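You operate a simulated robot arm through the tools that you are given. There is no shell and no other tool.

You run a simulated robot arm. Do the job below in one go: nothing can be reset, and whatever is moved stays where it is left.

JOB
Bring the sag gauge into its green band, then jog the belt once.
Fine: drive off while you turn the chain knob; clamp its lever again.

Only the result counts: the job must be done as asked and must still hold three seconds after the hand-in. Knocking over, shifting, dropping, spilling or breaking anything else fails it.

ROBOT AND FRAMES
A 7-joint arm with a two-finger parallel gripper, fixed in place. Base frame: the origin is at the foot of the arm, x ahead of it, y to its left, z up. Lengths are in m, angles in rad, forces in N, time in s.
With the tool pointing down near the work surface it reaches from about 0.42 to 0.9 m from the base axis. Its first joint turns from -2.496 to 2.496 rad. Payload 3 kg.
Tool frame: the origin (TCP) lies between the finger pads and is the grasp point; the fingertips stand 0.03 m ahead of it; z points along the fingers, y is the line along which they close. Largest opening 0.094 m; finger width 0.028, thickness 0.01; the body of the gripper, 0.05 by 0.096 m, starts 0.055 m behind the TCP.
Orientation is told as [roll, pitch, yaw] about the base's x, y, z axes, in that order, counted from this pose: with the fingers straight down and closing along the base's y, the tool's x points along the base's -x, its y along +y and its z along -z.

CONTROLS
- The arm moves only by the tool arm_command. Its argument "plan" is a list of rows, each an object (a shift or turn left out is 0, a gripper value left out holds the last) with "turn": the turn, a rotation vector about the base's x, y, z in rad, a list of three; "linear": the shift along the base's x, y, z in m, a list of three; "gripper": the gripper command, from -1 (fully open) to 1 (shut), values between in proportion. In form: [{"turn": [wx, wy, wz], "linear": [x, y, z], "gripper": gripper}, ...]. A call has 1 to 20 rows; each row shifts and turns the commanded pose from where the row before left it. Rows are played at 5 a second. More than 0.05 m and 0.15 rad between two rows, or a gripper value outside its range, and nothing of the call is played. A pose out of reach is approached as far as the arm can. The call stops where the force on the tool passes 90 N (or 10 N more than at its start, if that is more) or the arm is blocked; 0.2 s more then pass. The fingers move at their own pace (about 0.072 m/s each) and stop on an object; they squeeze with about 43 N. The grip force told is the motor's: it shows also when the fingers shut on nothing. Time passes only in rows, and 0.2 s behind the last, so rows that do not move let the fingers close. It gives the time, the measured TCP pose, the force on the tool (base axes), the opening and the grip force at its end, in the units of the frame above (readings bear some noise), with the torque about the TCP (base axes, N m) and any sound that the robot's microphone picked up.
- Cameras (640 x 400 px; columns grow to the right, rows downward): "scene" is fixed at [0.0485, 0.4985, 1.4055]; the picture's right is [0.16, -0.99, 0.00], its down [-0.65, -0.10, -0.75] and it looks along [0.74, 0.12, -0.66] (base axes); focal length 324 px, centre (320, 200). "wrist" rides on the gripper at [0.076, 0.014, -0.102] in the tool frame; the picture's right is [-0.18, 0.98, 0.00], its down [-0.75, -0.14, -0.64] and it looks along [-0.63, -0.12, 0.77] (tool axes); focal length 243 px, centre (320, 200). There is no depth. A picture from a camera that has moved, and an enlarged one, comes with that camera's place and axes in the base frame and with its lens.
- camera(camera): a new picture of that camera. The clock stands still meanwhile.
- close_up(camera, box): a new picture of the part [left, top, right, bottom] of that camera's present view, enlarged. The clock stands still meanwhile.
- sign_off(): hands the job in; it is judged then, once.

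Nothing tells you positions but the pictures and the camera data. Unless the task says otherwise, let go and move clear before handing in.

The tools are called after "Emit:" by a JSON object that holds its "method" and its "body". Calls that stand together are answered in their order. arm_command: Moves the arm, as the interface text tells. Its arguments: {"type":"object","properties":{"plan":{"type":"array"}},"required":["plan"]} The other tools are called the same way: camera (camera) takes a picture; close_up (camera, box) takes an enlarged picture of a part of a camera's view; sign_off () hands the job in.

At the start:

```text
time: 0.0
tool_pos: [0.584, 0.2723, 0.927]
tool_rot: [-0.001, 0.0, 0.001]
contact_force: [0.5, 0.0, -0.4]
ft_torque: [0.0, -0.04, 0.06]
width: 0.0941
gripper_force: 0.0
```

scene: 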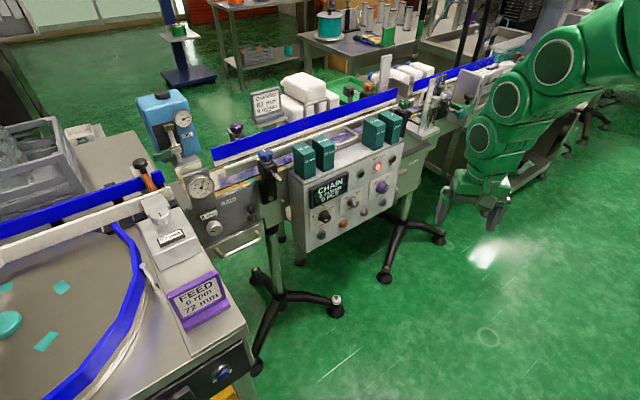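
wrist: 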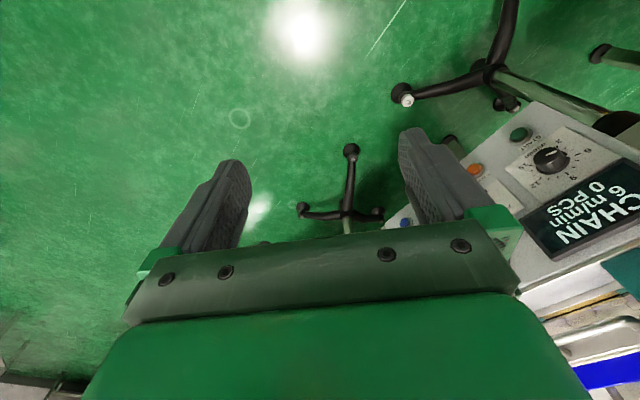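

I see a conveyor line with a control panel labelled CHAIN, several gauges and knobs. I'll look closer at the panel and the gauges before moving anything.

Emit:
{"method": "close_up", "body": {"camera": "scene", "box": [280, 100, 440, 250]}}

Emit:
{"method": "close_up", "body": {"camera": "scene", "box": [120, 80, 280, 260]}}

Emit:
{"method": "close_up", "body": {"camera": "scene", "box": [100, 150, 260, 340]}}

Emit:
{"method": "close_up", "body": {"camera": "scene", "box": [240, 40, 560, 240]}}

```text
2.67 times, centred on (360, 175) of scene
camera zoom: at [0.0485, 0.4985, 1.4055], right [0.16, -0.99, 0.0], down [-0.65, -0.1, -0.75], along [0.74, 0.12, -0.66], focal length 865 px, centre (213, 267)
```

zoom: 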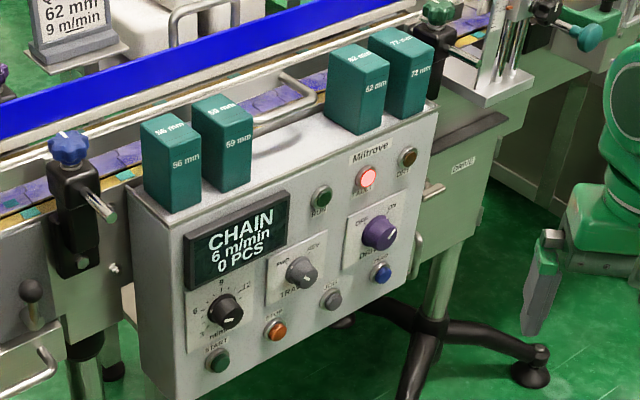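

```text
2.22 times, centred on (200, 170) of scene
camera zoom: at [0.0485, 0.4985, 1.4055], right [0.16, -0.99, 0.0], down [-0.65, -0.1, -0.75], along [0.74, 0.12, -0.66], focal length 721 px, centre (587, 267)
```

zoom: 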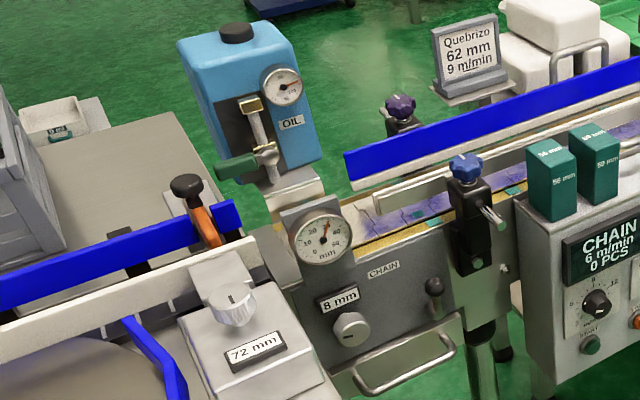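

```text
2.11 times, centred on (180, 245) of scene
camera zoom: at [0.0485, 0.4985, 1.4055], right [0.16, -0.99, 0.0], down [-0.65, -0.1, -0.75], along [0.74, 0.12, -0.66], focal length 683 px, centre (615, 105)
```

zoom: 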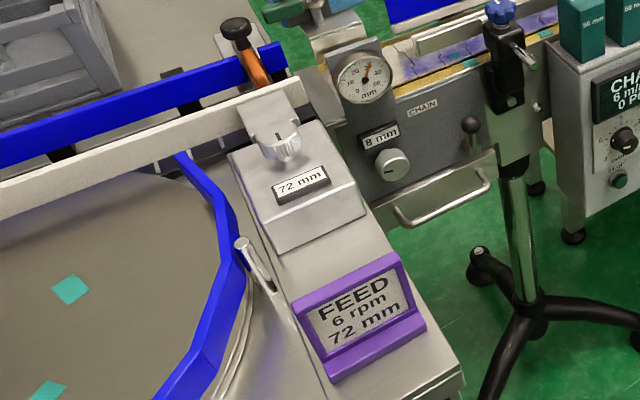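

```text
2.00 times, centred on (400, 140) of scene
camera zoom: at [0.0485, 0.4985, 1.4055], right [0.16, -0.99, 0.0], down [-0.65, -0.1, -0.75], along [0.74, 0.12, -0.66], focal length 649 px, centre (160, 320)
```

zoom: 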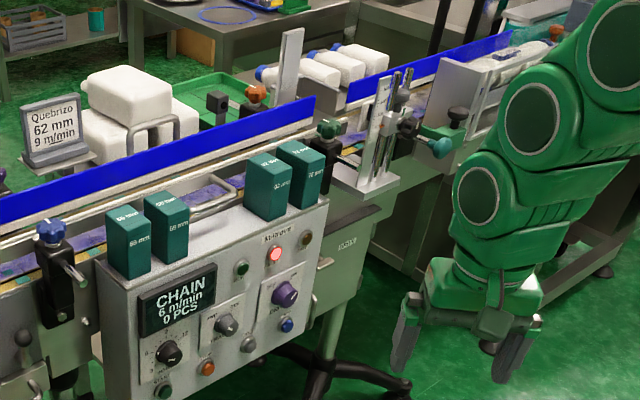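

The dial next to the "8 mm" plate is probably the chain's sag gauge, with the take-up knob and a black-ball lever below it. I'll enlarge the panel labels and dial to be sure.

Emit:
{"method": "close_up", "body": {"camera": "scene", "box": [310, 170, 360, 245]}}

Emit:
{"method": "close_up", "body": {"camera": "scene", "box": [345, 145, 405, 220]}}

Emit:
{"method": "close_up", "body": {"camera": "scene", "box": [180, 160, 240, 210]}}

Emit:
{"method": "close_up", "body": {"camera": "scene", "box": [190, 190, 280, 260]}}

Emit:
{"method": "close_up", "body": {"camera": "scene", "box": [130, 80, 210, 165]}}

Emit:
{"method": "close_up", "body": {"camera": "wrist", "box": [380, 100, 640, 260]}}

```text
5.33 times, centred on (335, 208) of scene
camera zoom: at [0.0485, 0.4985, 1.4055], right [0.16, -0.99, 0.0], down [-0.65, -0.1, -0.75], along [0.74, 0.12, -0.66], focal length 1730 px, centre (240, 160)
```

zoom: 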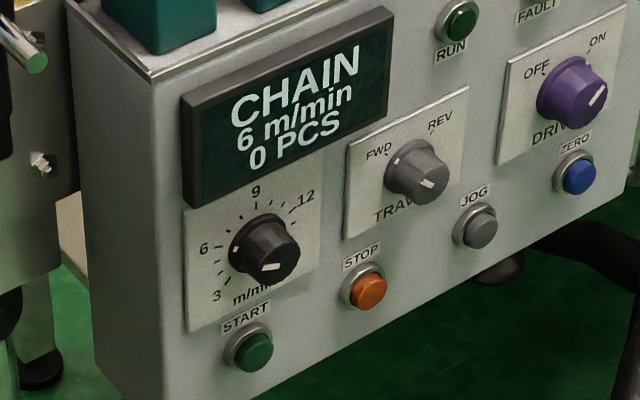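

```text
5.33 times, centred on (375, 182) of scene
camera zoom: at [0.0485, 0.4985, 1.4055], right [0.16, -0.99, 0.0], down [-0.65, -0.1, -0.75], along [0.74, 0.12, -0.66], focal length 1730 px, centre (27, 293)
```

zoom: 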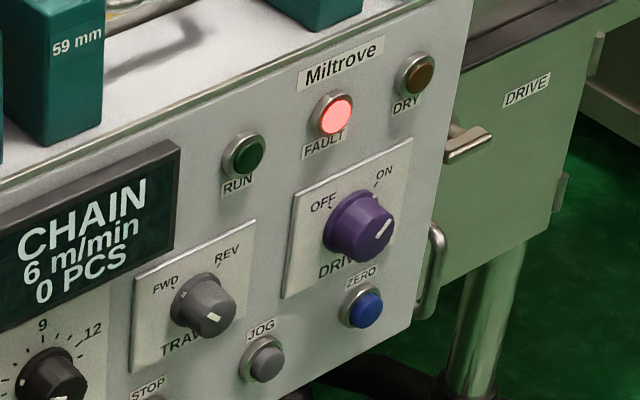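

```text
8.00 times, centred on (210, 185) of scene
camera zoom: at [0.0485, 0.4985, 1.4055], right [0.16, -0.99, 0.0], down [-0.65, -0.1, -0.75], along [0.74, 0.12, -0.66], focal length 2596 px, centre (1200, 320)
```

zoom: 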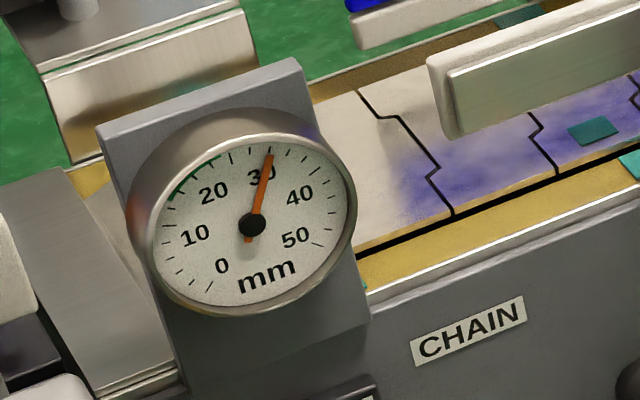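

```text
5.71 times, centred on (235, 225) of scene
camera zoom: at [0.0485, 0.4985, 1.4055], right [0.16, -0.99, 0.0], down [-0.65, -0.1, -0.75], along [0.74, 0.12, -0.66], focal length 1854 px, centre (806, 57)
```

zoom: 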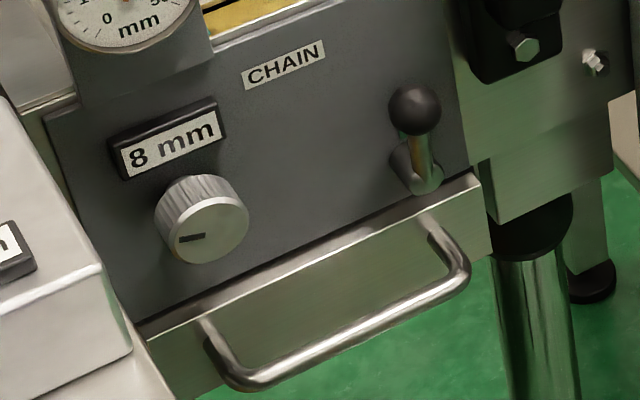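

```text
4.71 times, centred on (170, 122) of scene
camera zoom: at [0.0485, 0.4985, 1.4055], right [0.16, -0.99, 0.0], down [-0.65, -0.1, -0.75], along [0.74, 0.12, -0.66], focal length 1527 px, centre (1026, 565)
```

zoom: 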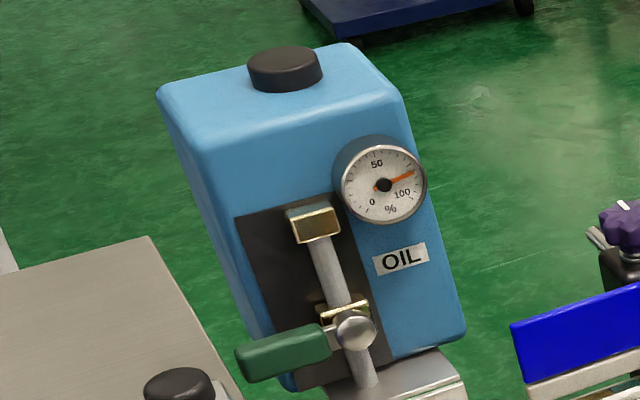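

```text
2.46 times, centred on (510, 180) of wrist
camera zoom: at [0.5079, 0.2873, 1.0288], right [0.18, 0.98, 0.0], down [0.75, -0.14, 0.64], along [0.63, -0.12, -0.77], focal length 597 px, centre (-148, 249)
```

zoom: 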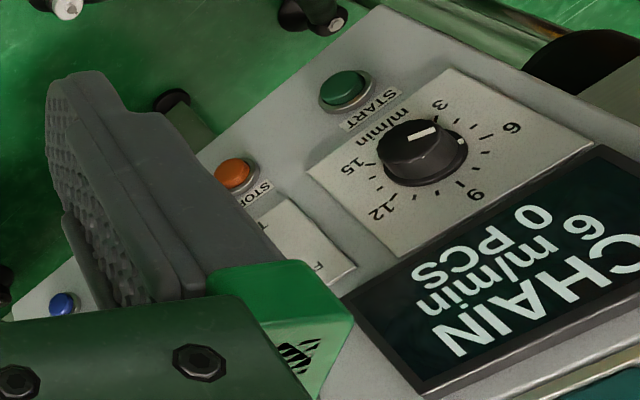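

The panel front seems to be a near-vertical plane facing (-0.71,-0.70,0), with START near (0.76,0.605,0.616). The chain take-up knob is roughly at (0.59,0.87,0.78), the needle reads about 31, and the green band is about 13–22. I'll turn the tool horizontal to face the panel, staying well back, and look with the wrist camera.

Emit:
{"method": "arm_command", "body": {"plan": [{"turn": [0, 0, 0.131], "linear": [-0.0019, 0.0099, -0.0043]}, {"turn": [0, 0, 0.131], "linear": [-0.0019, 0.0099, -0.0043]}, {"turn": [0, 0, 0.131], "linear": [-0.0019, 0.0099, -0.0043]}, {"turn": [0, 0, 0.131], "linear": [-0.0019, 0.0099, -0.0043]}, {"turn": [0, 0, 0.131], "linear": [-0.0019, 0.0099, -0.0043]}, {"turn": [0, 0, 0.131], "linear": [-0.0019, 0.0099, -0.0043]}, {"turn": [0.0926, -0.0926, 0], "linear": [-0.0019, 0.0099, -0.0043]}, {"turn": [0.0926, -0.0926, 0], "linear": [-0.0019, 0.0099, -0.0043]}, {"turn": [0.0926, -0.0926, 0], "linear": [-0.0019, 0.0099, -0.0043]}, {"turn": [0.0926, -0.0926, 0], "linear": [-0.0019, 0.0099, -0.0043]}, {"turn": [0.0926, -0.0926, 0], "linear": [-0.0019, 0.0099, -0.0043]}, {"turn": [0.0926, -0.0926, 0], "linear": [-0.0019, 0.0099, -0.0043]}]}}

Emit:
{"method": "camera", "body": {"camera": "wrist"}}

Emit:
{"method": "camera", "body": {"camera": "scene"}}

```text
time: 2.6
tool_pos: [0.5614, 0.3912, 0.8754]
tool_rot: [-0.001, -0.789, 0.787]
contact_force: [-0.4, -0.6, -1.1]
ft_torque: [-0.03, -0.01, 0.01]
width: 0.0938
gripper_force: 0.1
```

```text
taken
camera wrist: at [0.4622, 0.3124, 0.8928], right [-0.6, 0.79, 0.13], down [0.15, -0.05, 0.99], along [0.78, 0.62, -0.09], focal length 243 px, centre (320, 200)
```

wrist: 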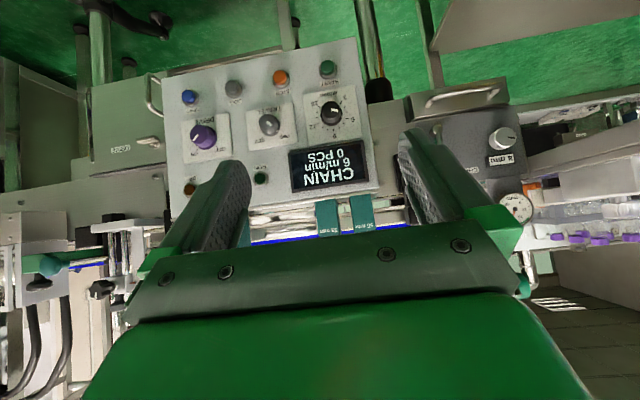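

```text
taken
```

scene: 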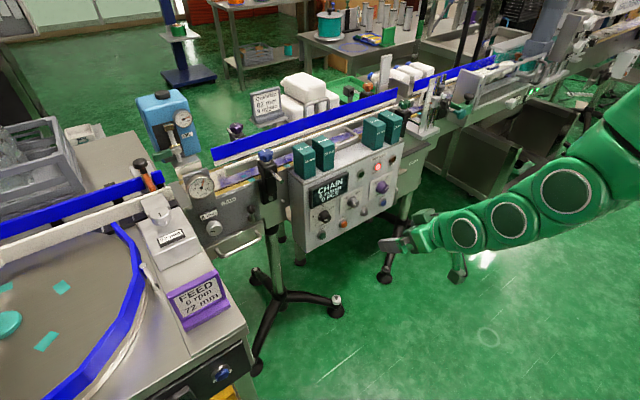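

The wrist camera now sees the whole panel and the chain knob (image upside down). I'll enlarge both areas to locate the controls and read the switch marks.

Emit:
{"method": "close_up", "body": {"camera": "wrist", "box": [160, 50, 380, 210]}}

Emit:
{"method": "close_up", "body": {"camera": "wrist", "box": [400, 80, 560, 230]}}

Emit:
{"method": "close_up", "body": {"camera": "wrist", "box": [170, 70, 270, 160]}}

```text
2.50 times, centred on (270, 130) of wrist
camera zoom: at [0.4622, 0.3124, 0.8928], right [-0.6, 0.79, 0.13], down [0.15, -0.05, 0.99], along [0.78, 0.62, -0.09], focal length 606 px, centre (445, 375)
```

zoom: 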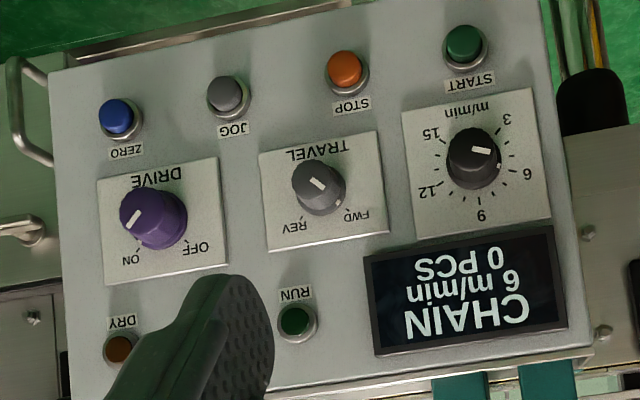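

```text
2.67 times, centred on (480, 155) of wrist
camera zoom: at [0.4622, 0.3124, 0.8928], right [-0.6, 0.79, 0.13], down [0.15, -0.05, 0.99], along [0.78, 0.62, -0.09], focal length 647 px, centre (-107, 320)
```

zoom: 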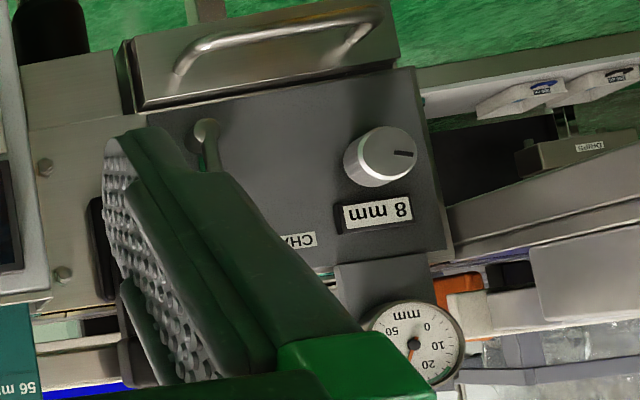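

```text
4.44 times, centred on (220, 115) of wrist
camera zoom: at [0.4622, 0.3124, 0.8928], right [-0.6, 0.79, 0.13], down [0.15, -0.05, 0.99], along [0.78, 0.62, -0.09], focal length 1078 px, centre (764, 578)
```

zoom: 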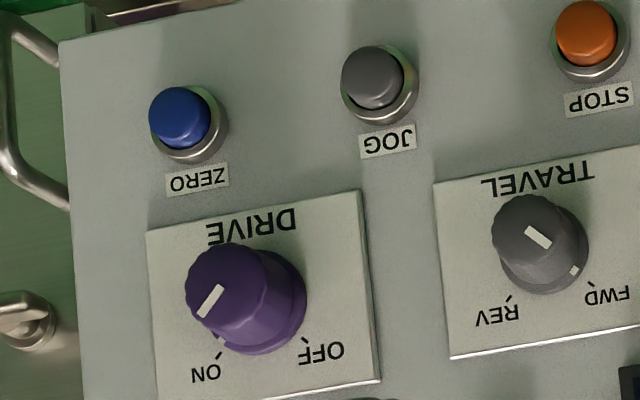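

The DRIVE switch (purple) is at ON, with its face at about (0.931,0.416,0.702). The panel leans back about 10°. Chain knob face is about (0.587,0.866,0.782) and the clamp lever pivot about (0.676,0.798,0.738). Next I go to a stand-off in front of the DRIVE knob, aligned with the panel normal.

Emit:
{"method": "arm_command", "body": {"plan": [{"turn": [0.036, -0.036, 0], "linear": [0.024, -0.0036, -0.0125]}, {"turn": [0.036, -0.036, 0], "linear": [0.024, -0.0036, -0.0125]}, {"turn": [0.036, -0.036, 0], "linear": [0.024, -0.0036, -0.0125]}, {"turn": [0.036, -0.036, 0], "linear": [0.024, -0.0036, -0.0125]}, {"turn": [0.036, -0.036, 0], "linear": [0.024, -0.0036, -0.0125]}, {"turn": [0.036, -0.036, 0], "linear": [0.024, -0.0036, -0.0125]}, {"turn": [0.036, -0.036, 0], "linear": [0.024, -0.0036, -0.0125]}, {"turn": [0.036, -0.036, 0], "linear": [0.024, -0.0036, -0.0125]}, {"turn": [0.036, -0.036, 0], "linear": [0.024, -0.0036, -0.0125]}, {"turn": [0.036, -0.036, 0], "linear": [0.024, -0.0036, -0.0125]}, {"turn": [0.036, -0.036, 0], "linear": [0.024, -0.0036, -0.0125]}, {"turn": [0.036, -0.036, 0], "linear": [0.024, -0.0036, -0.0125]}]}}

Emit:
{"method": "camera", "body": {"camera": "wrist"}}

Emit:
{"method": "camera", "body": {"camera": "scene"}}

```text
time: 5.2
tool_pos: [0.849, 0.3487, 0.7277]
tool_rot: [-0.005, -1.398, 0.792]
contact_force: [-0.3, 0.0, -0.5]
ft_torque: [0.05, 0.04, -0.01]
width: 0.0942
gripper_force: 0.0
```

```text
taken
camera wrist: at [0.7593, 0.2786, 0.6689], right [-0.67, 0.72, 0.18], down [-0.26, -0.45, 0.85], along [0.69, 0.53, 0.49], focal length 243 px, centre (320, 200)
```

wrist: 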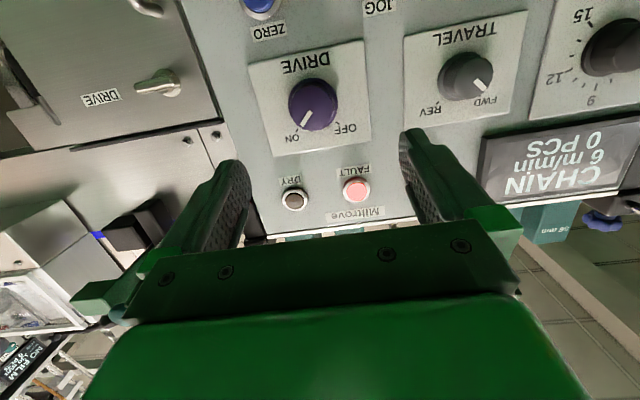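

```text
taken
```

scene: 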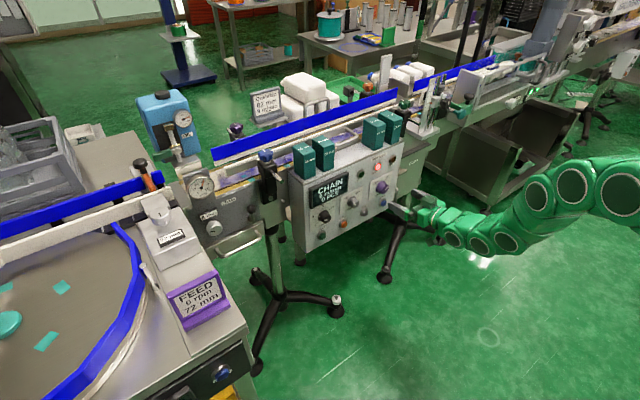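

The reach is fine. I'll zoom in on the knob from here to refine its axis position and the panel's tilt.

Emit:
{"method": "close_up", "body": {"camera": "wrist", "box": [240, 40, 400, 160]}}

Emit:
{"method": "close_up", "body": {"camera": "scene", "box": [350, 150, 450, 240]}}

```text
3.33 times, centred on (320, 100) of wrist
camera zoom: at [0.7593, 0.2786, 0.6689], right [-0.67, 0.72, 0.18], down [-0.26, -0.45, 0.85], along [0.69, 0.53, 0.49], focal length 809 px, centre (320, 533)
```

zoom: 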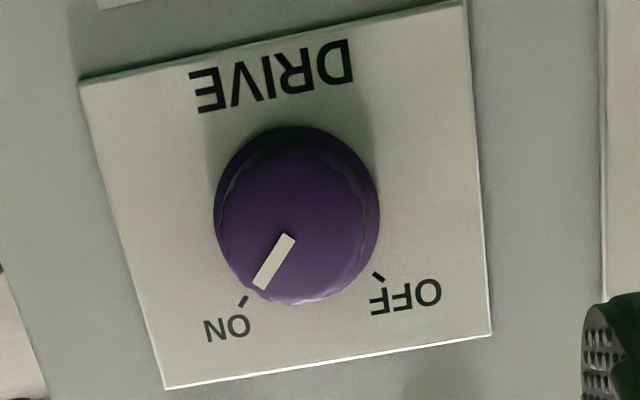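

```text
4.44 times, centred on (400, 195) of scene
camera zoom: at [0.0485, 0.4985, 1.4055], right [0.16, -0.99, 0.0], down [-0.65, -0.1, -0.75], along [0.74, 0.12, -0.66], focal length 1442 px, centre (-36, 222)
```

zoom: 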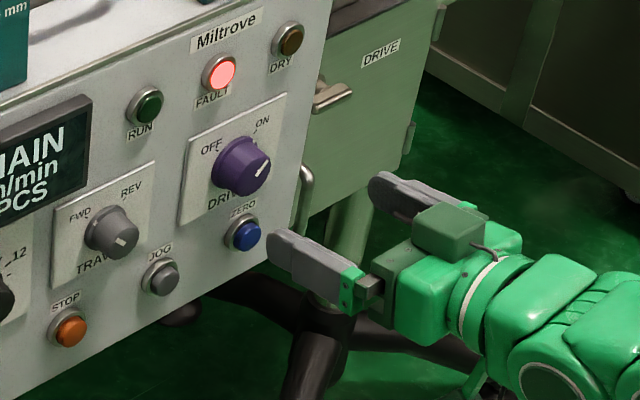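

The plate edges show the panel is actually vertical, with its normal along (0.718,0.694,0). I'll level the tool, center it on the knob axis and partly close the fingers before approaching.

Emit:
{"method": "arm_command", "body": {"plan": [{"turn": [0.061, -0.061, 0], "linear": [0.0018, -0.0018, -0.0125], "gripper": -0.3}, {"turn": [0.061, -0.061, 0], "linear": [0.0018, -0.0018, -0.0125], "gripper": -0.3}, {"turn": [0, 0, -0.015], "linear": [0, 0, 0], "gripper": -0.3}, {"gripper": -0.3}]}}

Emit:
{"method": "camera", "body": {"camera": "wrist"}}

Emit:
{"method": "close_up", "body": {"camera": "wrist", "box": [240, 60, 400, 180]}}

Emit:
{"method": "close_up", "body": {"camera": "scene", "box": [350, 150, 450, 240]}}

```text
time: 6.2
tool_pos: [0.8508, 0.3444, 0.7017]
tool_rot: [-0.963, -1.568, 1.732]
contact_force: [-0.2, 0.0, -0.8]
ft_torque: [0.0, 0.0, -0.03]
width: 0.0612
gripper_force: 0.0
```

```text
taken
camera wrist: at [0.7693, 0.2843, 0.6241], right [-0.68, 0.71, 0.18], down [-0.36, -0.55, 0.75], along [0.63, 0.45, 0.63], focal length 243 px, centre (320, 200)
```

wrist: 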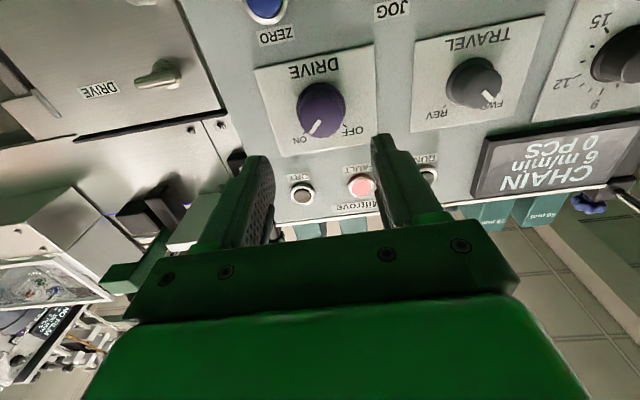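

```text
3.33 times, centred on (320, 120) of wrist
camera zoom: at [0.7693, 0.2843, 0.6241], right [-0.68, 0.71, 0.18], down [-0.36, -0.55, 0.75], along [0.63, 0.45, 0.63], focal length 809 px, centre (320, 467)
```

zoom: 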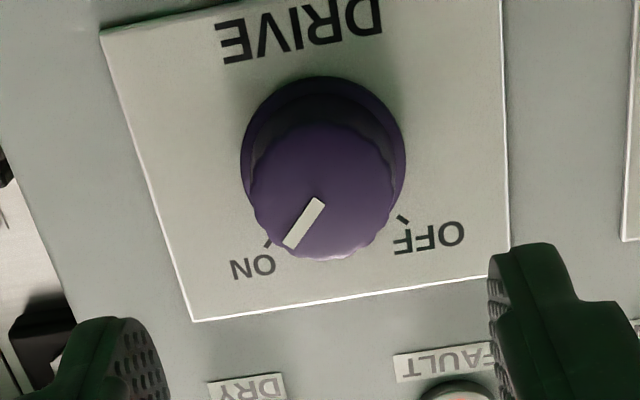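

```text
4.44 times, centred on (400, 195) of scene
camera zoom: at [0.0485, 0.4985, 1.4055], right [0.16, -0.99, 0.0], down [-0.65, -0.1, -0.75], along [0.74, 0.12, -0.66], focal length 1442 px, centre (-36, 222)
```

zoom: 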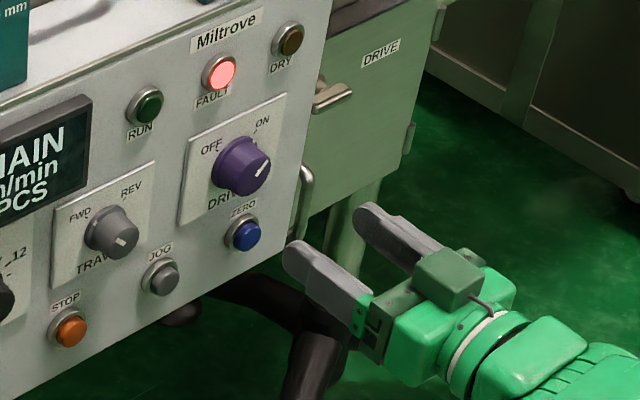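

Both wrist views agree on the knob face at about (0.9235,0.4165,0.7015), and the tool axis is centred on it. I'll advance so the fingertips straddle the knob, then check before closing.

Emit:
{"method": "arm_command", "body": {"plan": [{"linear": [0.0129, 0.0125, 0], "gripper": -0.3}, {"linear": [0.0129, 0.0125, 0], "gripper": -0.3}, {"linear": [0.0129, 0.0125, 0], "gripper": -0.3}, {"linear": [0.0129, 0.0125, 0], "gripper": -0.3}, {"linear": [0.0129, 0.0125, 0], "gripper": -0.3}]}}

Emit:
{"method": "camera", "body": {"camera": "wrist"}}

Emit:
{"method": "close_up", "body": {"camera": "scene", "box": [350, 150, 450, 240]}}

```text
time: 7.4
tool_pos: [0.9165, 0.4074, 0.6993]
tool_rot: [-0.511, -1.568, 1.284]
contact_force: [-0.9, 0.1, -0.1]
ft_torque: [0.0, -0.01, 0.01]
width: 0.0611
gripper_force: 0.0
```

```text
taken
camera wrist: at [0.8344, 0.3467, 0.6226], right [-0.68, 0.71, 0.18], down [-0.36, -0.55, 0.76], along [0.63, 0.45, 0.63], focal length 243 px, centre (320, 200)
```

wrist: 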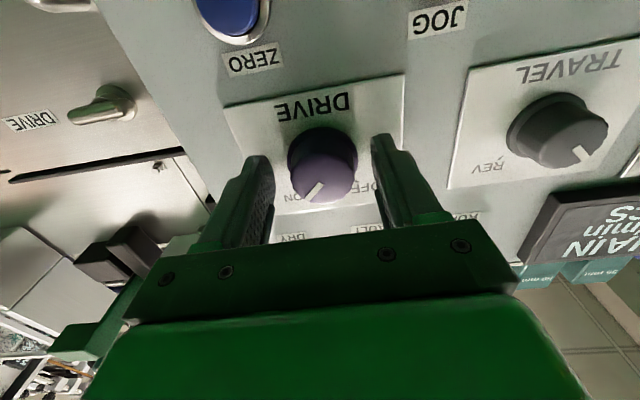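

```text
4.44 times, centred on (400, 195) of scene
camera zoom: at [0.0485, 0.4985, 1.4055], right [0.16, -0.99, 0.0], down [-0.65, -0.1, -0.75], along [0.74, 0.12, -0.66], focal length 1442 px, centre (-36, 222)
```

zoom: 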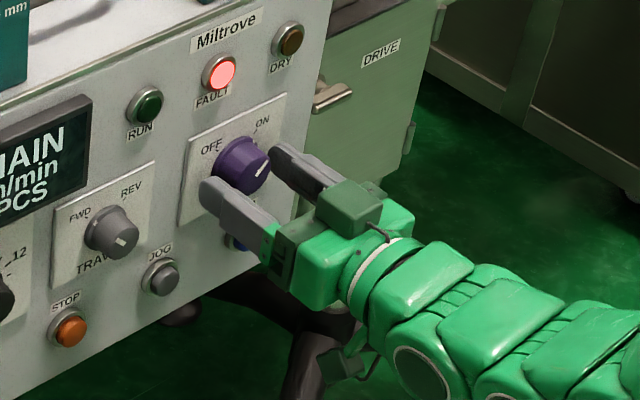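

The knob sits between the fingers, with no contact force. I'll close on it now.

Emit:
{"method": "arm_command", "body": {"plan": [{"gripper": 1}, {"gripper": 1}, {"gripper": 1}]}}

Emit:
{"method": "camera", "body": {"camera": "wrist"}}

```text
time: 8.2
tool_pos: [0.9168, 0.4085, 0.6988]
tool_rot: [-0.654, -1.569, 1.427]
contact_force: [-0.2, 5.4, -3.1]
ft_torque: [-0.12, 0.12, 0.95]
width: 0.0395
gripper_force: 45.2
```

```text
taken
camera wrist: at [0.8341, 0.3471, 0.6228], right [-0.69, 0.7, 0.18], down [-0.36, -0.55, 0.76], along [0.63, 0.45, 0.63], focal length 243 px, centre (320, 200)
```

wrist: 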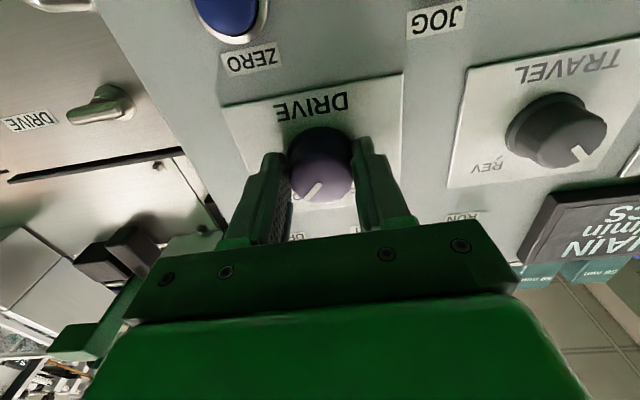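

The grip is firm at 0.0395 m. I'll rotate the knob counter-clockwise as seen from the front, from ON toward OFF.

Emit:
{"method": "arm_command", "body": {"plan": [{"turn": [-0.0935, -0.0905, 0], "gripper": 1}, {"turn": [-0.0935, -0.0905, 0], "gripper": 1}, {"turn": [-0.0935, -0.0905, 0], "gripper": 1}, {"turn": [-0.0935, -0.0905, 0], "gripper": 1}, {"turn": [-0.0935, -0.0905, 0], "gripper": 1}, {"turn": [-0.0935, -0.0905, 0], "gripper": 1}, {"turn": [-0.0935, -0.0905, 0], "gripper": 1}, {"turn": [-0.0935, -0.0905, 0], "gripper": 1}]}}

Emit:
{"method": "camera", "body": {"camera": "wrist"}}

Emit:
{"method": "close_up", "body": {"camera": "scene", "box": [350, 150, 450, 240]}}

```text
time: 10.0
tool_pos: [0.9183, 0.4065, 0.702]
tool_rot: [-1.572, -0.525, 2.337]
contact_force: [28.2, -1.2, 6.9]
ft_torque: [-0.57, 0.71, -0.35]
width: 0.0394
gripper_force: 45.3
```

```text
taken
camera wrist: at [0.886, 0.2925, 0.6506], right [-0.45, 0.47, -0.76], down [-0.87, -0.03, 0.5], along [0.21, 0.88, 0.42], focal length 243 px, centre (320, 200)
```

wrist: 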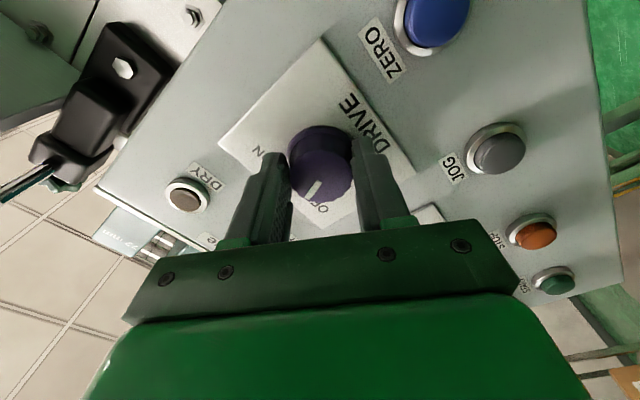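

```text
4.44 times, centred on (400, 195) of scene
camera zoom: at [0.0485, 0.4985, 1.4055], right [0.16, -0.99, 0.0], down [-0.65, -0.1, -0.75], along [0.74, 0.12, -0.66], focal length 1442 px, centre (-36, 222)
```

zoom: 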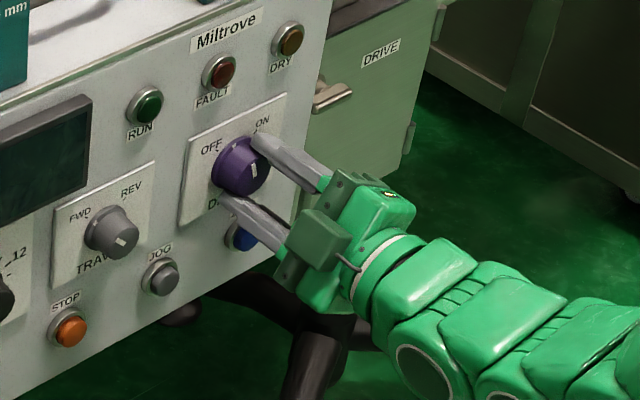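

The knob follows, and the display and FAULT lamp went dark, so the drive has cut out. I'll finish the turn to the OFF tick.

Emit:
{"method": "arm_command", "body": {"plan": [{"turn": [-0.0935, -0.0905, 0], "gripper": 1}, {"turn": [-0.0935, -0.0905, 0], "gripper": 1}, {"turn": [-0.0935, -0.0905, 0], "gripper": 1}]}}

Emit:
{"method": "camera", "body": {"camera": "wrist"}}

Emit:
{"method": "close_up", "body": {"camera": "scene", "box": [370, 170, 410, 210]}}

```text
time: 10.8
tool_pos: [0.9174, 0.4071, 0.7027]
tool_rot: [-1.575, -0.134, 2.338]
contact_force: [1.3, -22.7, 39.8]
ft_torque: [0.49, -0.34, -0.25]
width: 0.0388
gripper_force: 45.4
```

```text
taken
camera wrist: at [0.8959, 0.2823, 0.678], right [-0.22, 0.23, -0.95], down [-0.97, 0.08, 0.24], along [0.13, 0.97, 0.2], focal length 243 px, centre (320, 200)
```

wrist: 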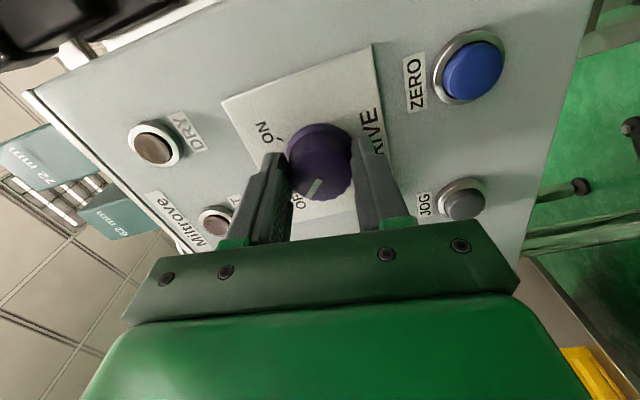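

```text
10.00 times, centred on (390, 190) of scene
camera zoom: at [0.0485, 0.4985, 1.4055], right [0.16, -0.99, 0.0], down [-0.65, -0.1, -0.75], along [0.74, 0.12, -0.66], focal length 3244 px, centre (-380, 300)
```

zoom: 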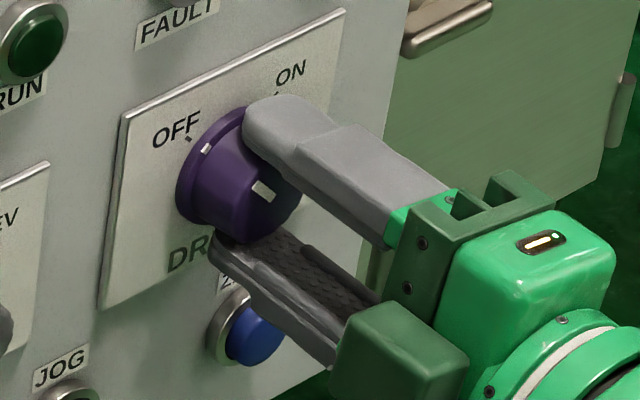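

The collar dot is almost at the OFF tick. The lateral load is rising, so I'll let go and inspect.

Emit:
{"method": "arm_command", "body": {"plan": [{"gripper": -0.3}, {"gripper": -0.3}, {"gripper": -0.3}]}}

Emit:
{"method": "close_up", "body": {"camera": "wrist", "box": [220, 80, 420, 230]}}

Emit:
{"method": "close_up", "body": {"camera": "scene", "box": [370, 170, 410, 210]}}

```text
time: 11.6
tool_pos: [0.9156, 0.4082, 0.6996]
tool_rot: [-1.569, -0.137, 2.341]
contact_force: [0.0, -0.6, -0.1]
ft_torque: [-0.01, 0.01, 0.01]
width: 0.0612
gripper_force: 0.1
```

```text
2.67 times, centred on (320, 155) of wrist
camera zoom: at [0.8946, 0.2834, 0.6749], right [-0.22, 0.23, -0.95], down [-0.97, 0.08, 0.24], along [0.13, 0.97, 0.2], focal length 647 px, centre (320, 320)
```

zoom: 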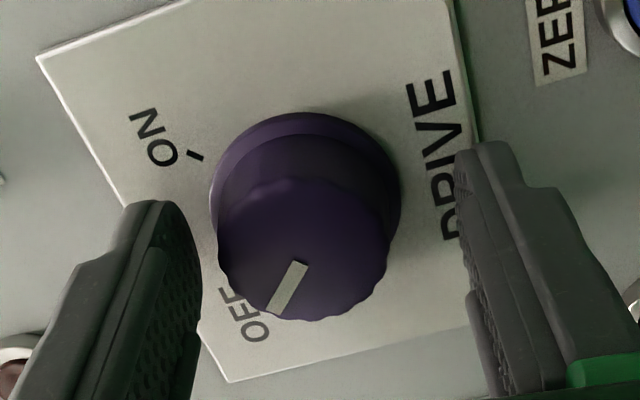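

```text
10.00 times, centred on (390, 190) of scene
camera zoom: at [0.0485, 0.4985, 1.4055], right [0.16, -0.99, 0.0], down [-0.65, -0.1, -0.75], along [0.74, 0.12, -0.66], focal length 3244 px, centre (-380, 300)
```

zoom: 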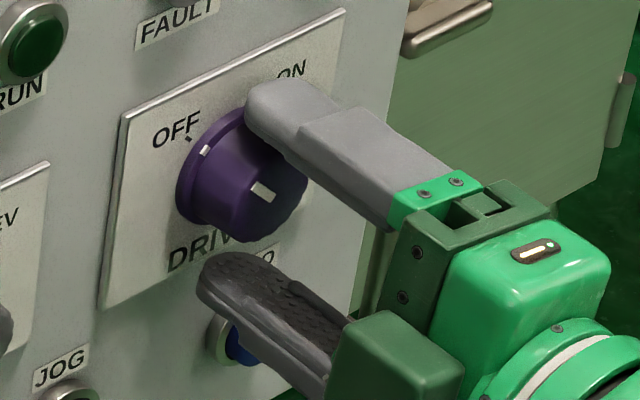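

DRIVE is now at OFF. I'll back straight out, then slide left in front of the chain take-up to look at the lever, knob and gauge.

Emit:
{"method": "arm_command", "body": {"plan": [{"linear": [-0.0215, -0.0208, 0]}, {"linear": [-0.0215, -0.0208, 0]}, {"linear": [-0.0215, -0.0208, 0]}, {"linear": [-0.0215, -0.0208, 0]}, {"linear": [-0.0309, 0.032, 0.0073], "gripper": -1}, {"linear": [-0.0309, 0.032, 0.0073]}, {"linear": [-0.0309, 0.032, 0.0073]}, {"linear": [-0.0309, 0.032, 0.0073]}, {"linear": [-0.0309, 0.032, 0.0073]}, {"linear": [-0.0309, 0.032, 0.0073]}, {"linear": [-0.0309, 0.032, 0.0073]}, {"linear": [-0.0309, 0.032, 0.0073]}, {"linear": [-0.0309, 0.032, 0.0073]}]}}

Emit:
{"method": "camera", "body": {"camera": "wrist"}}

Emit:
{"method": "camera", "body": {"camera": "scene"}}

```text
time: 14.4
tool_pos: [0.5501, 0.6117, 0.768]
tool_rot: [-1.571, -0.138, 2.337]
contact_force: [-0.3, -0.9, 0.4]
ft_torque: [-0.04, 0.01, -0.02]
width: 0.0941
gripper_force: 0.1
```

```text
taken
camera wrist: at [0.5288, 0.4872, 0.7415], right [-0.22, 0.23, -0.95], down [-0.97, 0.08, 0.24], along [0.13, 0.97, 0.2], focal length 243 px, centre (320, 200)
```

wrist: 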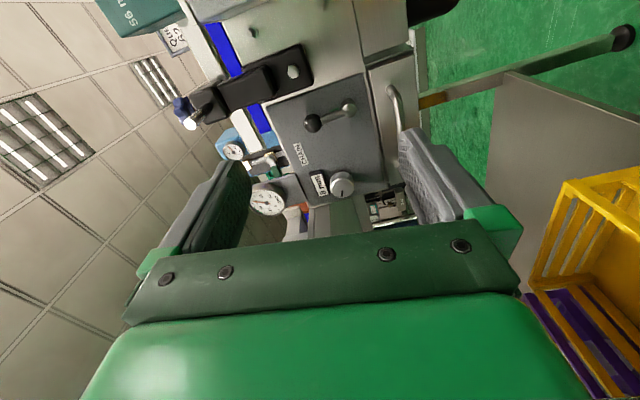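

```text
taken
```

scene: 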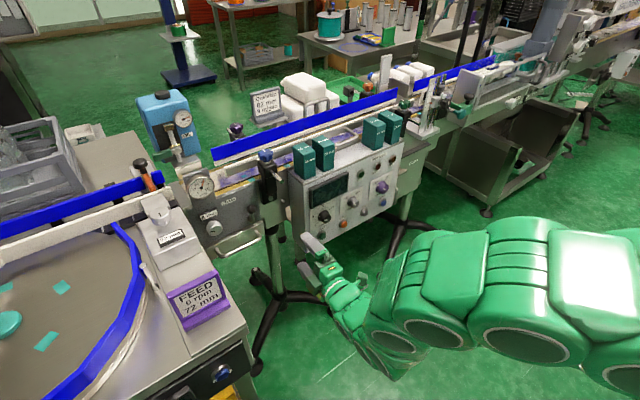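

The lever, take-up knob and gauge are in view, and the panel is dark with the drive off. I'll zoom in on them.

Emit:
{"method": "close_up", "body": {"camera": "wrist", "box": [230, 50, 430, 240]}}

Emit:
{"method": "close_up", "body": {"camera": "wrist", "box": [290, 80, 390, 160]}}

Emit:
{"method": "close_up", "body": {"camera": "scene", "box": [190, 170, 280, 240]}}

Emit:
{"method": "close_up", "body": {"camera": "scene", "box": [310, 140, 410, 240]}}

```text
2.11 times, centred on (330, 145) of wrist
camera zoom: at [0.5288, 0.4872, 0.7415], right [-0.22, 0.23, -0.95], down [-0.97, 0.08, 0.24], along [0.13, 0.97, 0.2], focal length 511 px, centre (299, 316)
```

zoom: 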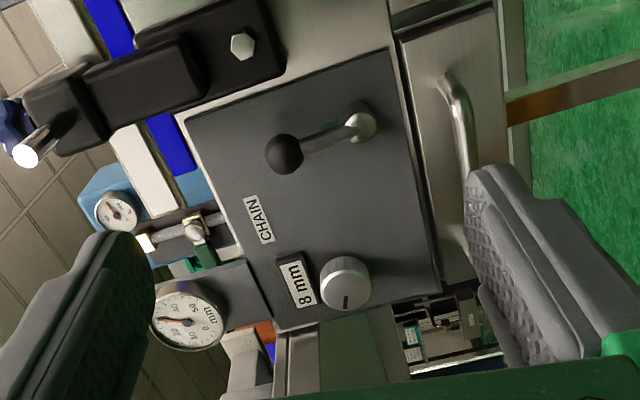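

```text
5.00 times, centred on (340, 120) of wrist
camera zoom: at [0.5288, 0.4872, 0.7415], right [-0.22, 0.23, -0.95], down [-0.97, 0.08, 0.24], along [0.13, 0.97, 0.2], focal length 1213 px, centre (220, 600)
```

zoom: 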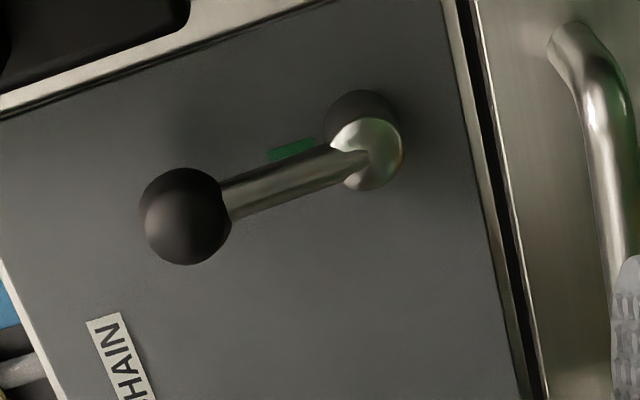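

```text
5.71 times, centred on (235, 205) of scene
camera zoom: at [0.0485, 0.4985, 1.4055], right [0.16, -0.99, 0.0], down [-0.65, -0.1, -0.75], along [0.74, 0.12, -0.66], focal length 1854 px, centre (806, 171)
```

zoom: 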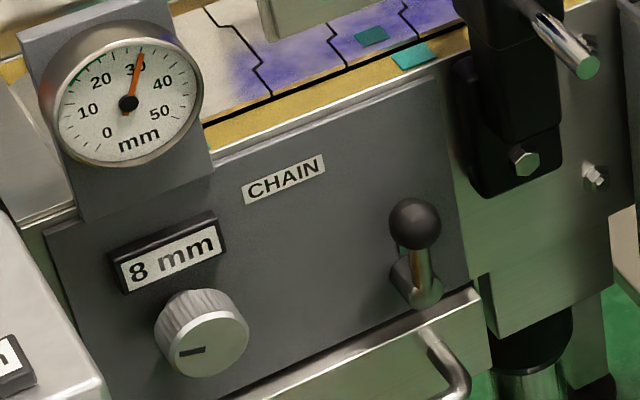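

```text
4.00 times, centred on (360, 190) of scene
camera zoom: at [0.0485, 0.4985, 1.4055], right [0.16, -0.99, 0.0], down [-0.65, -0.1, -0.75], along [0.74, 0.12, -0.66], focal length 1298 px, centre (160, 240)
```

zoom: 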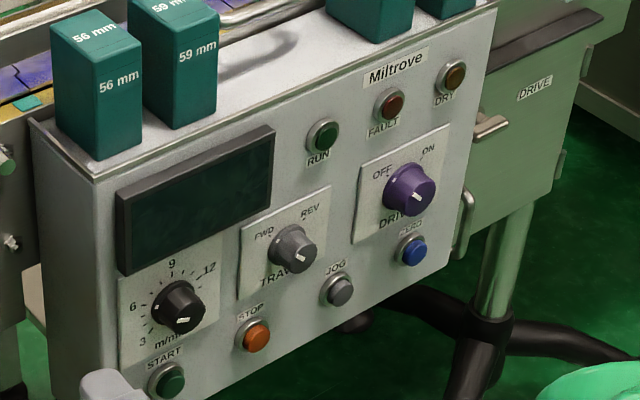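

The lever points straight up onto a green mark on the plate (clamped): pivot about (0.676,0.797,0.739), ball about (0.674,0.795,0.789), plate at n≈1.06. I'll roll the tool back, narrow the fingers, and line up in front of the ball.

Emit:
{"method": "arm_command", "body": {"plan": [{"turn": [0.0935, 0.0905, 0], "linear": [0.0042, 0.0098, 0.0019], "gripper": 0.0}, {"turn": [0.0935, 0.0905, 0], "linear": [0.0042, 0.0098, 0.0019]}, {"turn": [0.0935, 0.0905, 0], "linear": [0.0042, 0.0098, 0.0019]}, {"turn": [0.0935, 0.0905, 0], "linear": [0.0042, 0.0098, 0.0019]}, {"turn": [0.0935, 0.0905, 0], "linear": [0.0042, 0.0098, 0.0019]}, {"turn": [0.0935, 0.0905, 0], "linear": [0.0042, 0.0098, 0.0019]}, {"turn": [0.0935, 0.0905, 0], "linear": [0.0042, 0.0098, 0.0019]}, {"turn": [0.0935, 0.0905, 0], "linear": [0.0042, 0.0098, 0.0019]}, {"turn": [0.0935, 0.0905, 0], "linear": [0.0042, 0.0098, 0.0019]}, {"turn": [0.0935, 0.0905, 0], "linear": [0.0042, 0.0098, 0.0019]}, {"turn": [0.0935, 0.0905, 0], "linear": [0.0042, 0.0098, 0.0019]}]}}

Emit:
{"method": "camera", "body": {"camera": "wrist"}}

Emit:
{"method": "close_up", "body": {"camera": "wrist", "box": [240, 60, 400, 180]}}

Emit:
{"method": "close_up", "body": {"camera": "scene", "box": [180, 150, 320, 280]}}

```text
time: 16.8
tool_pos: [0.5977, 0.7212, 0.7889]
tool_rot: [0.667, -1.569, 0.103]
contact_force: [-0.9, -0.8, 0.2]
ft_torque: [-0.01, 0.0, 0.02]
width: 0.0468
gripper_force: 0.1
```

```text
taken
camera wrist: at [0.5158, 0.6593, 0.7108], right [-0.68, 0.71, 0.18], down [-0.36, -0.55, 0.75], along [0.63, 0.45, 0.63], focal length 243 px, centre (320, 200)
```

wrist: 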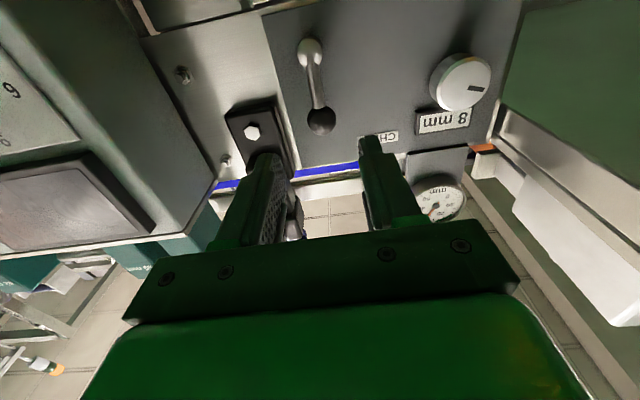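

```text
3.33 times, centred on (320, 120) of wrist
camera zoom: at [0.5158, 0.6593, 0.7108], right [-0.68, 0.71, 0.18], down [-0.36, -0.55, 0.75], along [0.63, 0.45, 0.63], focal length 809 px, centre (320, 467)
```

zoom: 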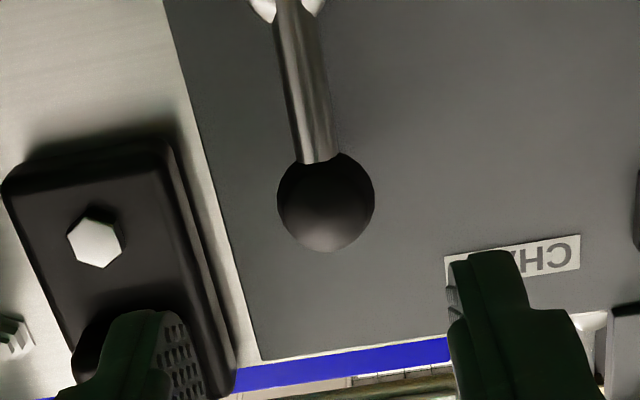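

```text
3.08 times, centred on (250, 215) of scene
camera zoom: at [0.0485, 0.4985, 1.4055], right [0.16, -0.99, 0.0], down [-0.65, -0.1, -0.75], along [0.74, 0.12, -0.66], focal length 998 px, centre (535, 154)
```

zoom: 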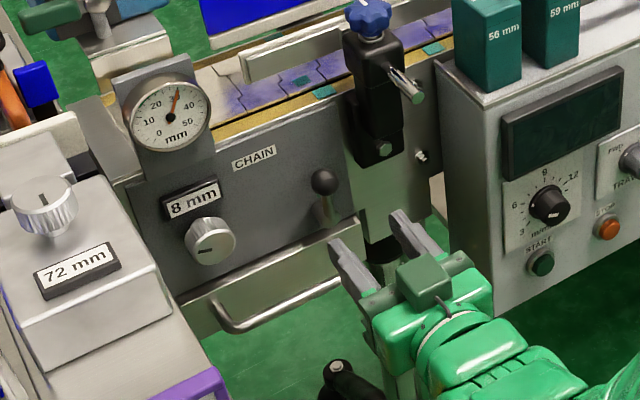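

The ball is centred 0.105 m ahead of the TCP. I'll advance 0.089 m to straddle it, clear of the black bracket to the right.

Emit:
{"method": "arm_command", "body": {"plan": [{"linear": [0.0128, 0.0124, 0]}, {"linear": [0.0128, 0.0124, 0]}, {"linear": [0.0128, 0.0124, 0]}, {"linear": [0.0128, 0.0124, 0]}, {"linear": [0.0128, 0.0124, 0]}]}}

Emit:
{"method": "camera", "body": {"camera": "wrist"}}

Emit:
{"method": "close_up", "body": {"camera": "scene", "box": [220, 170, 300, 250]}}

```text
time: 18.0
tool_pos: [0.6629, 0.7817, 0.7876]
tool_rot: [-1.514, -1.568, 2.286]
contact_force: [0.1, 0.2, -0.6]
ft_torque: [0.04, 0.02, 0.03]
width: 0.047
gripper_force: 0.0
```

```text
taken
camera wrist: at [0.5804, 0.7218, 0.7109], right [-0.69, 0.7, 0.18], down [-0.36, -0.55, 0.75], along [0.63, 0.45, 0.63], focal length 243 px, centre (320, 200)
```

wrist: 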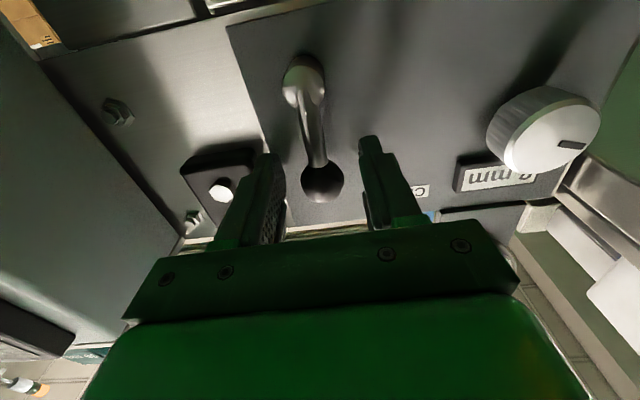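

```text
5.00 times, centred on (260, 210) of scene
camera zoom: at [0.0485, 0.4985, 1.4055], right [0.16, -0.99, 0.0], down [-0.65, -0.1, -0.75], along [0.74, 0.12, -0.66], focal length 1622 px, centre (620, 150)
```

zoom: 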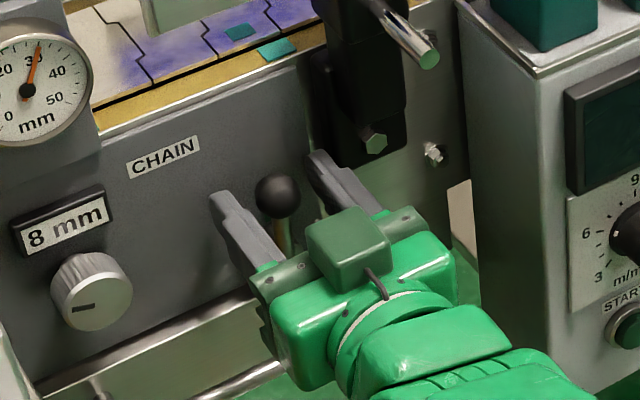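

The fingers straddle the ball with no contact. I'll close on it.

Emit:
{"method": "arm_command", "body": {"plan": [{"gripper": 1}, {"gripper": 1}, {"gripper": 1}]}}

Emit:
{"method": "camera", "body": {"camera": "wrist"}}

```text
time: 18.8
tool_pos: [0.6611, 0.7831, 0.7872]
tool_rot: [-1.364, -1.57, 2.137]
contact_force: [4.8, 17.2, 1.1]
ft_torque: [-0.03, 0.09, 0.09]
width: 0.0253
gripper_force: 45.0
```

```text
taken
camera wrist: at [0.5799, 0.7219, 0.7106], right [-0.69, 0.7, 0.18], down [-0.36, -0.55, 0.75], along [0.63, 0.45, 0.63], focal length 243 px, centre (320, 200)
```

wrist: 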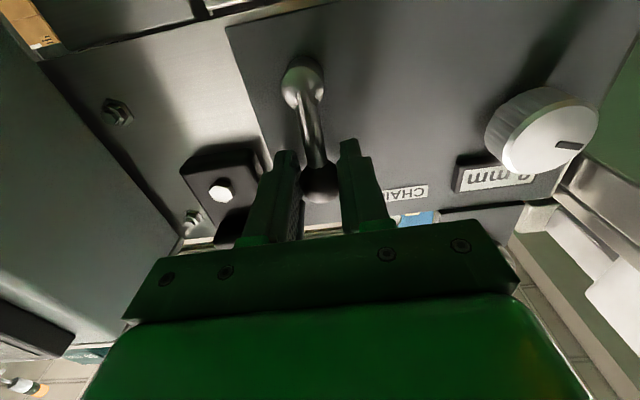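

I have the ball (0.0253 m). I'll try a small counter-clockwise swing about the pivot, which is the usual loosening direction, and watch the forces.

Emit:
{"method": "arm_command", "body": {"plan": [{"turn": [-0.0935, -0.0905, 0], "linear": [-0.0046, 0.0047, -0.0004], "gripper": 1}, {"turn": [-0.0935, -0.0905, 0], "linear": [-0.0045, 0.0047, -0.0013], "gripper": 1}]}}

Emit:
{"method": "camera", "body": {"camera": "wrist"}}

```text
time: 19.4
tool_pos: [0.6552, 0.7911, 0.7864]
tool_rot: [-1.573, -1.307, 2.341]
contact_force: [7.0, 1.1, 10.2]
ft_torque: [0.34, -0.68, -0.01]
width: 0.0252
gripper_force: 45.0
```

```text
taken
camera wrist: at [0.586, 0.7154, 0.7081], right [-0.69, 0.72, -0.08], down [-0.5, -0.4, 0.76], along [0.52, 0.57, 0.64], focal length 243 px, centre (320, 200)
```

wrist: 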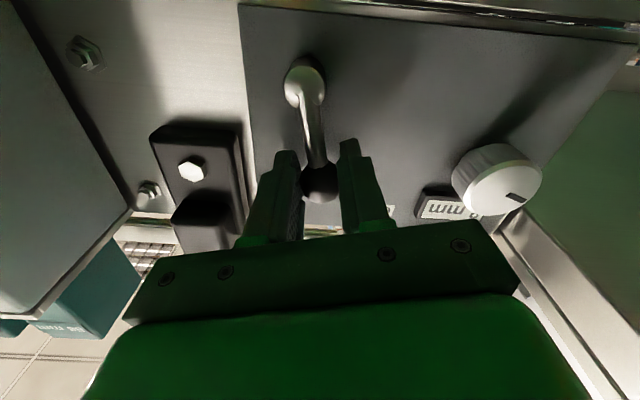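

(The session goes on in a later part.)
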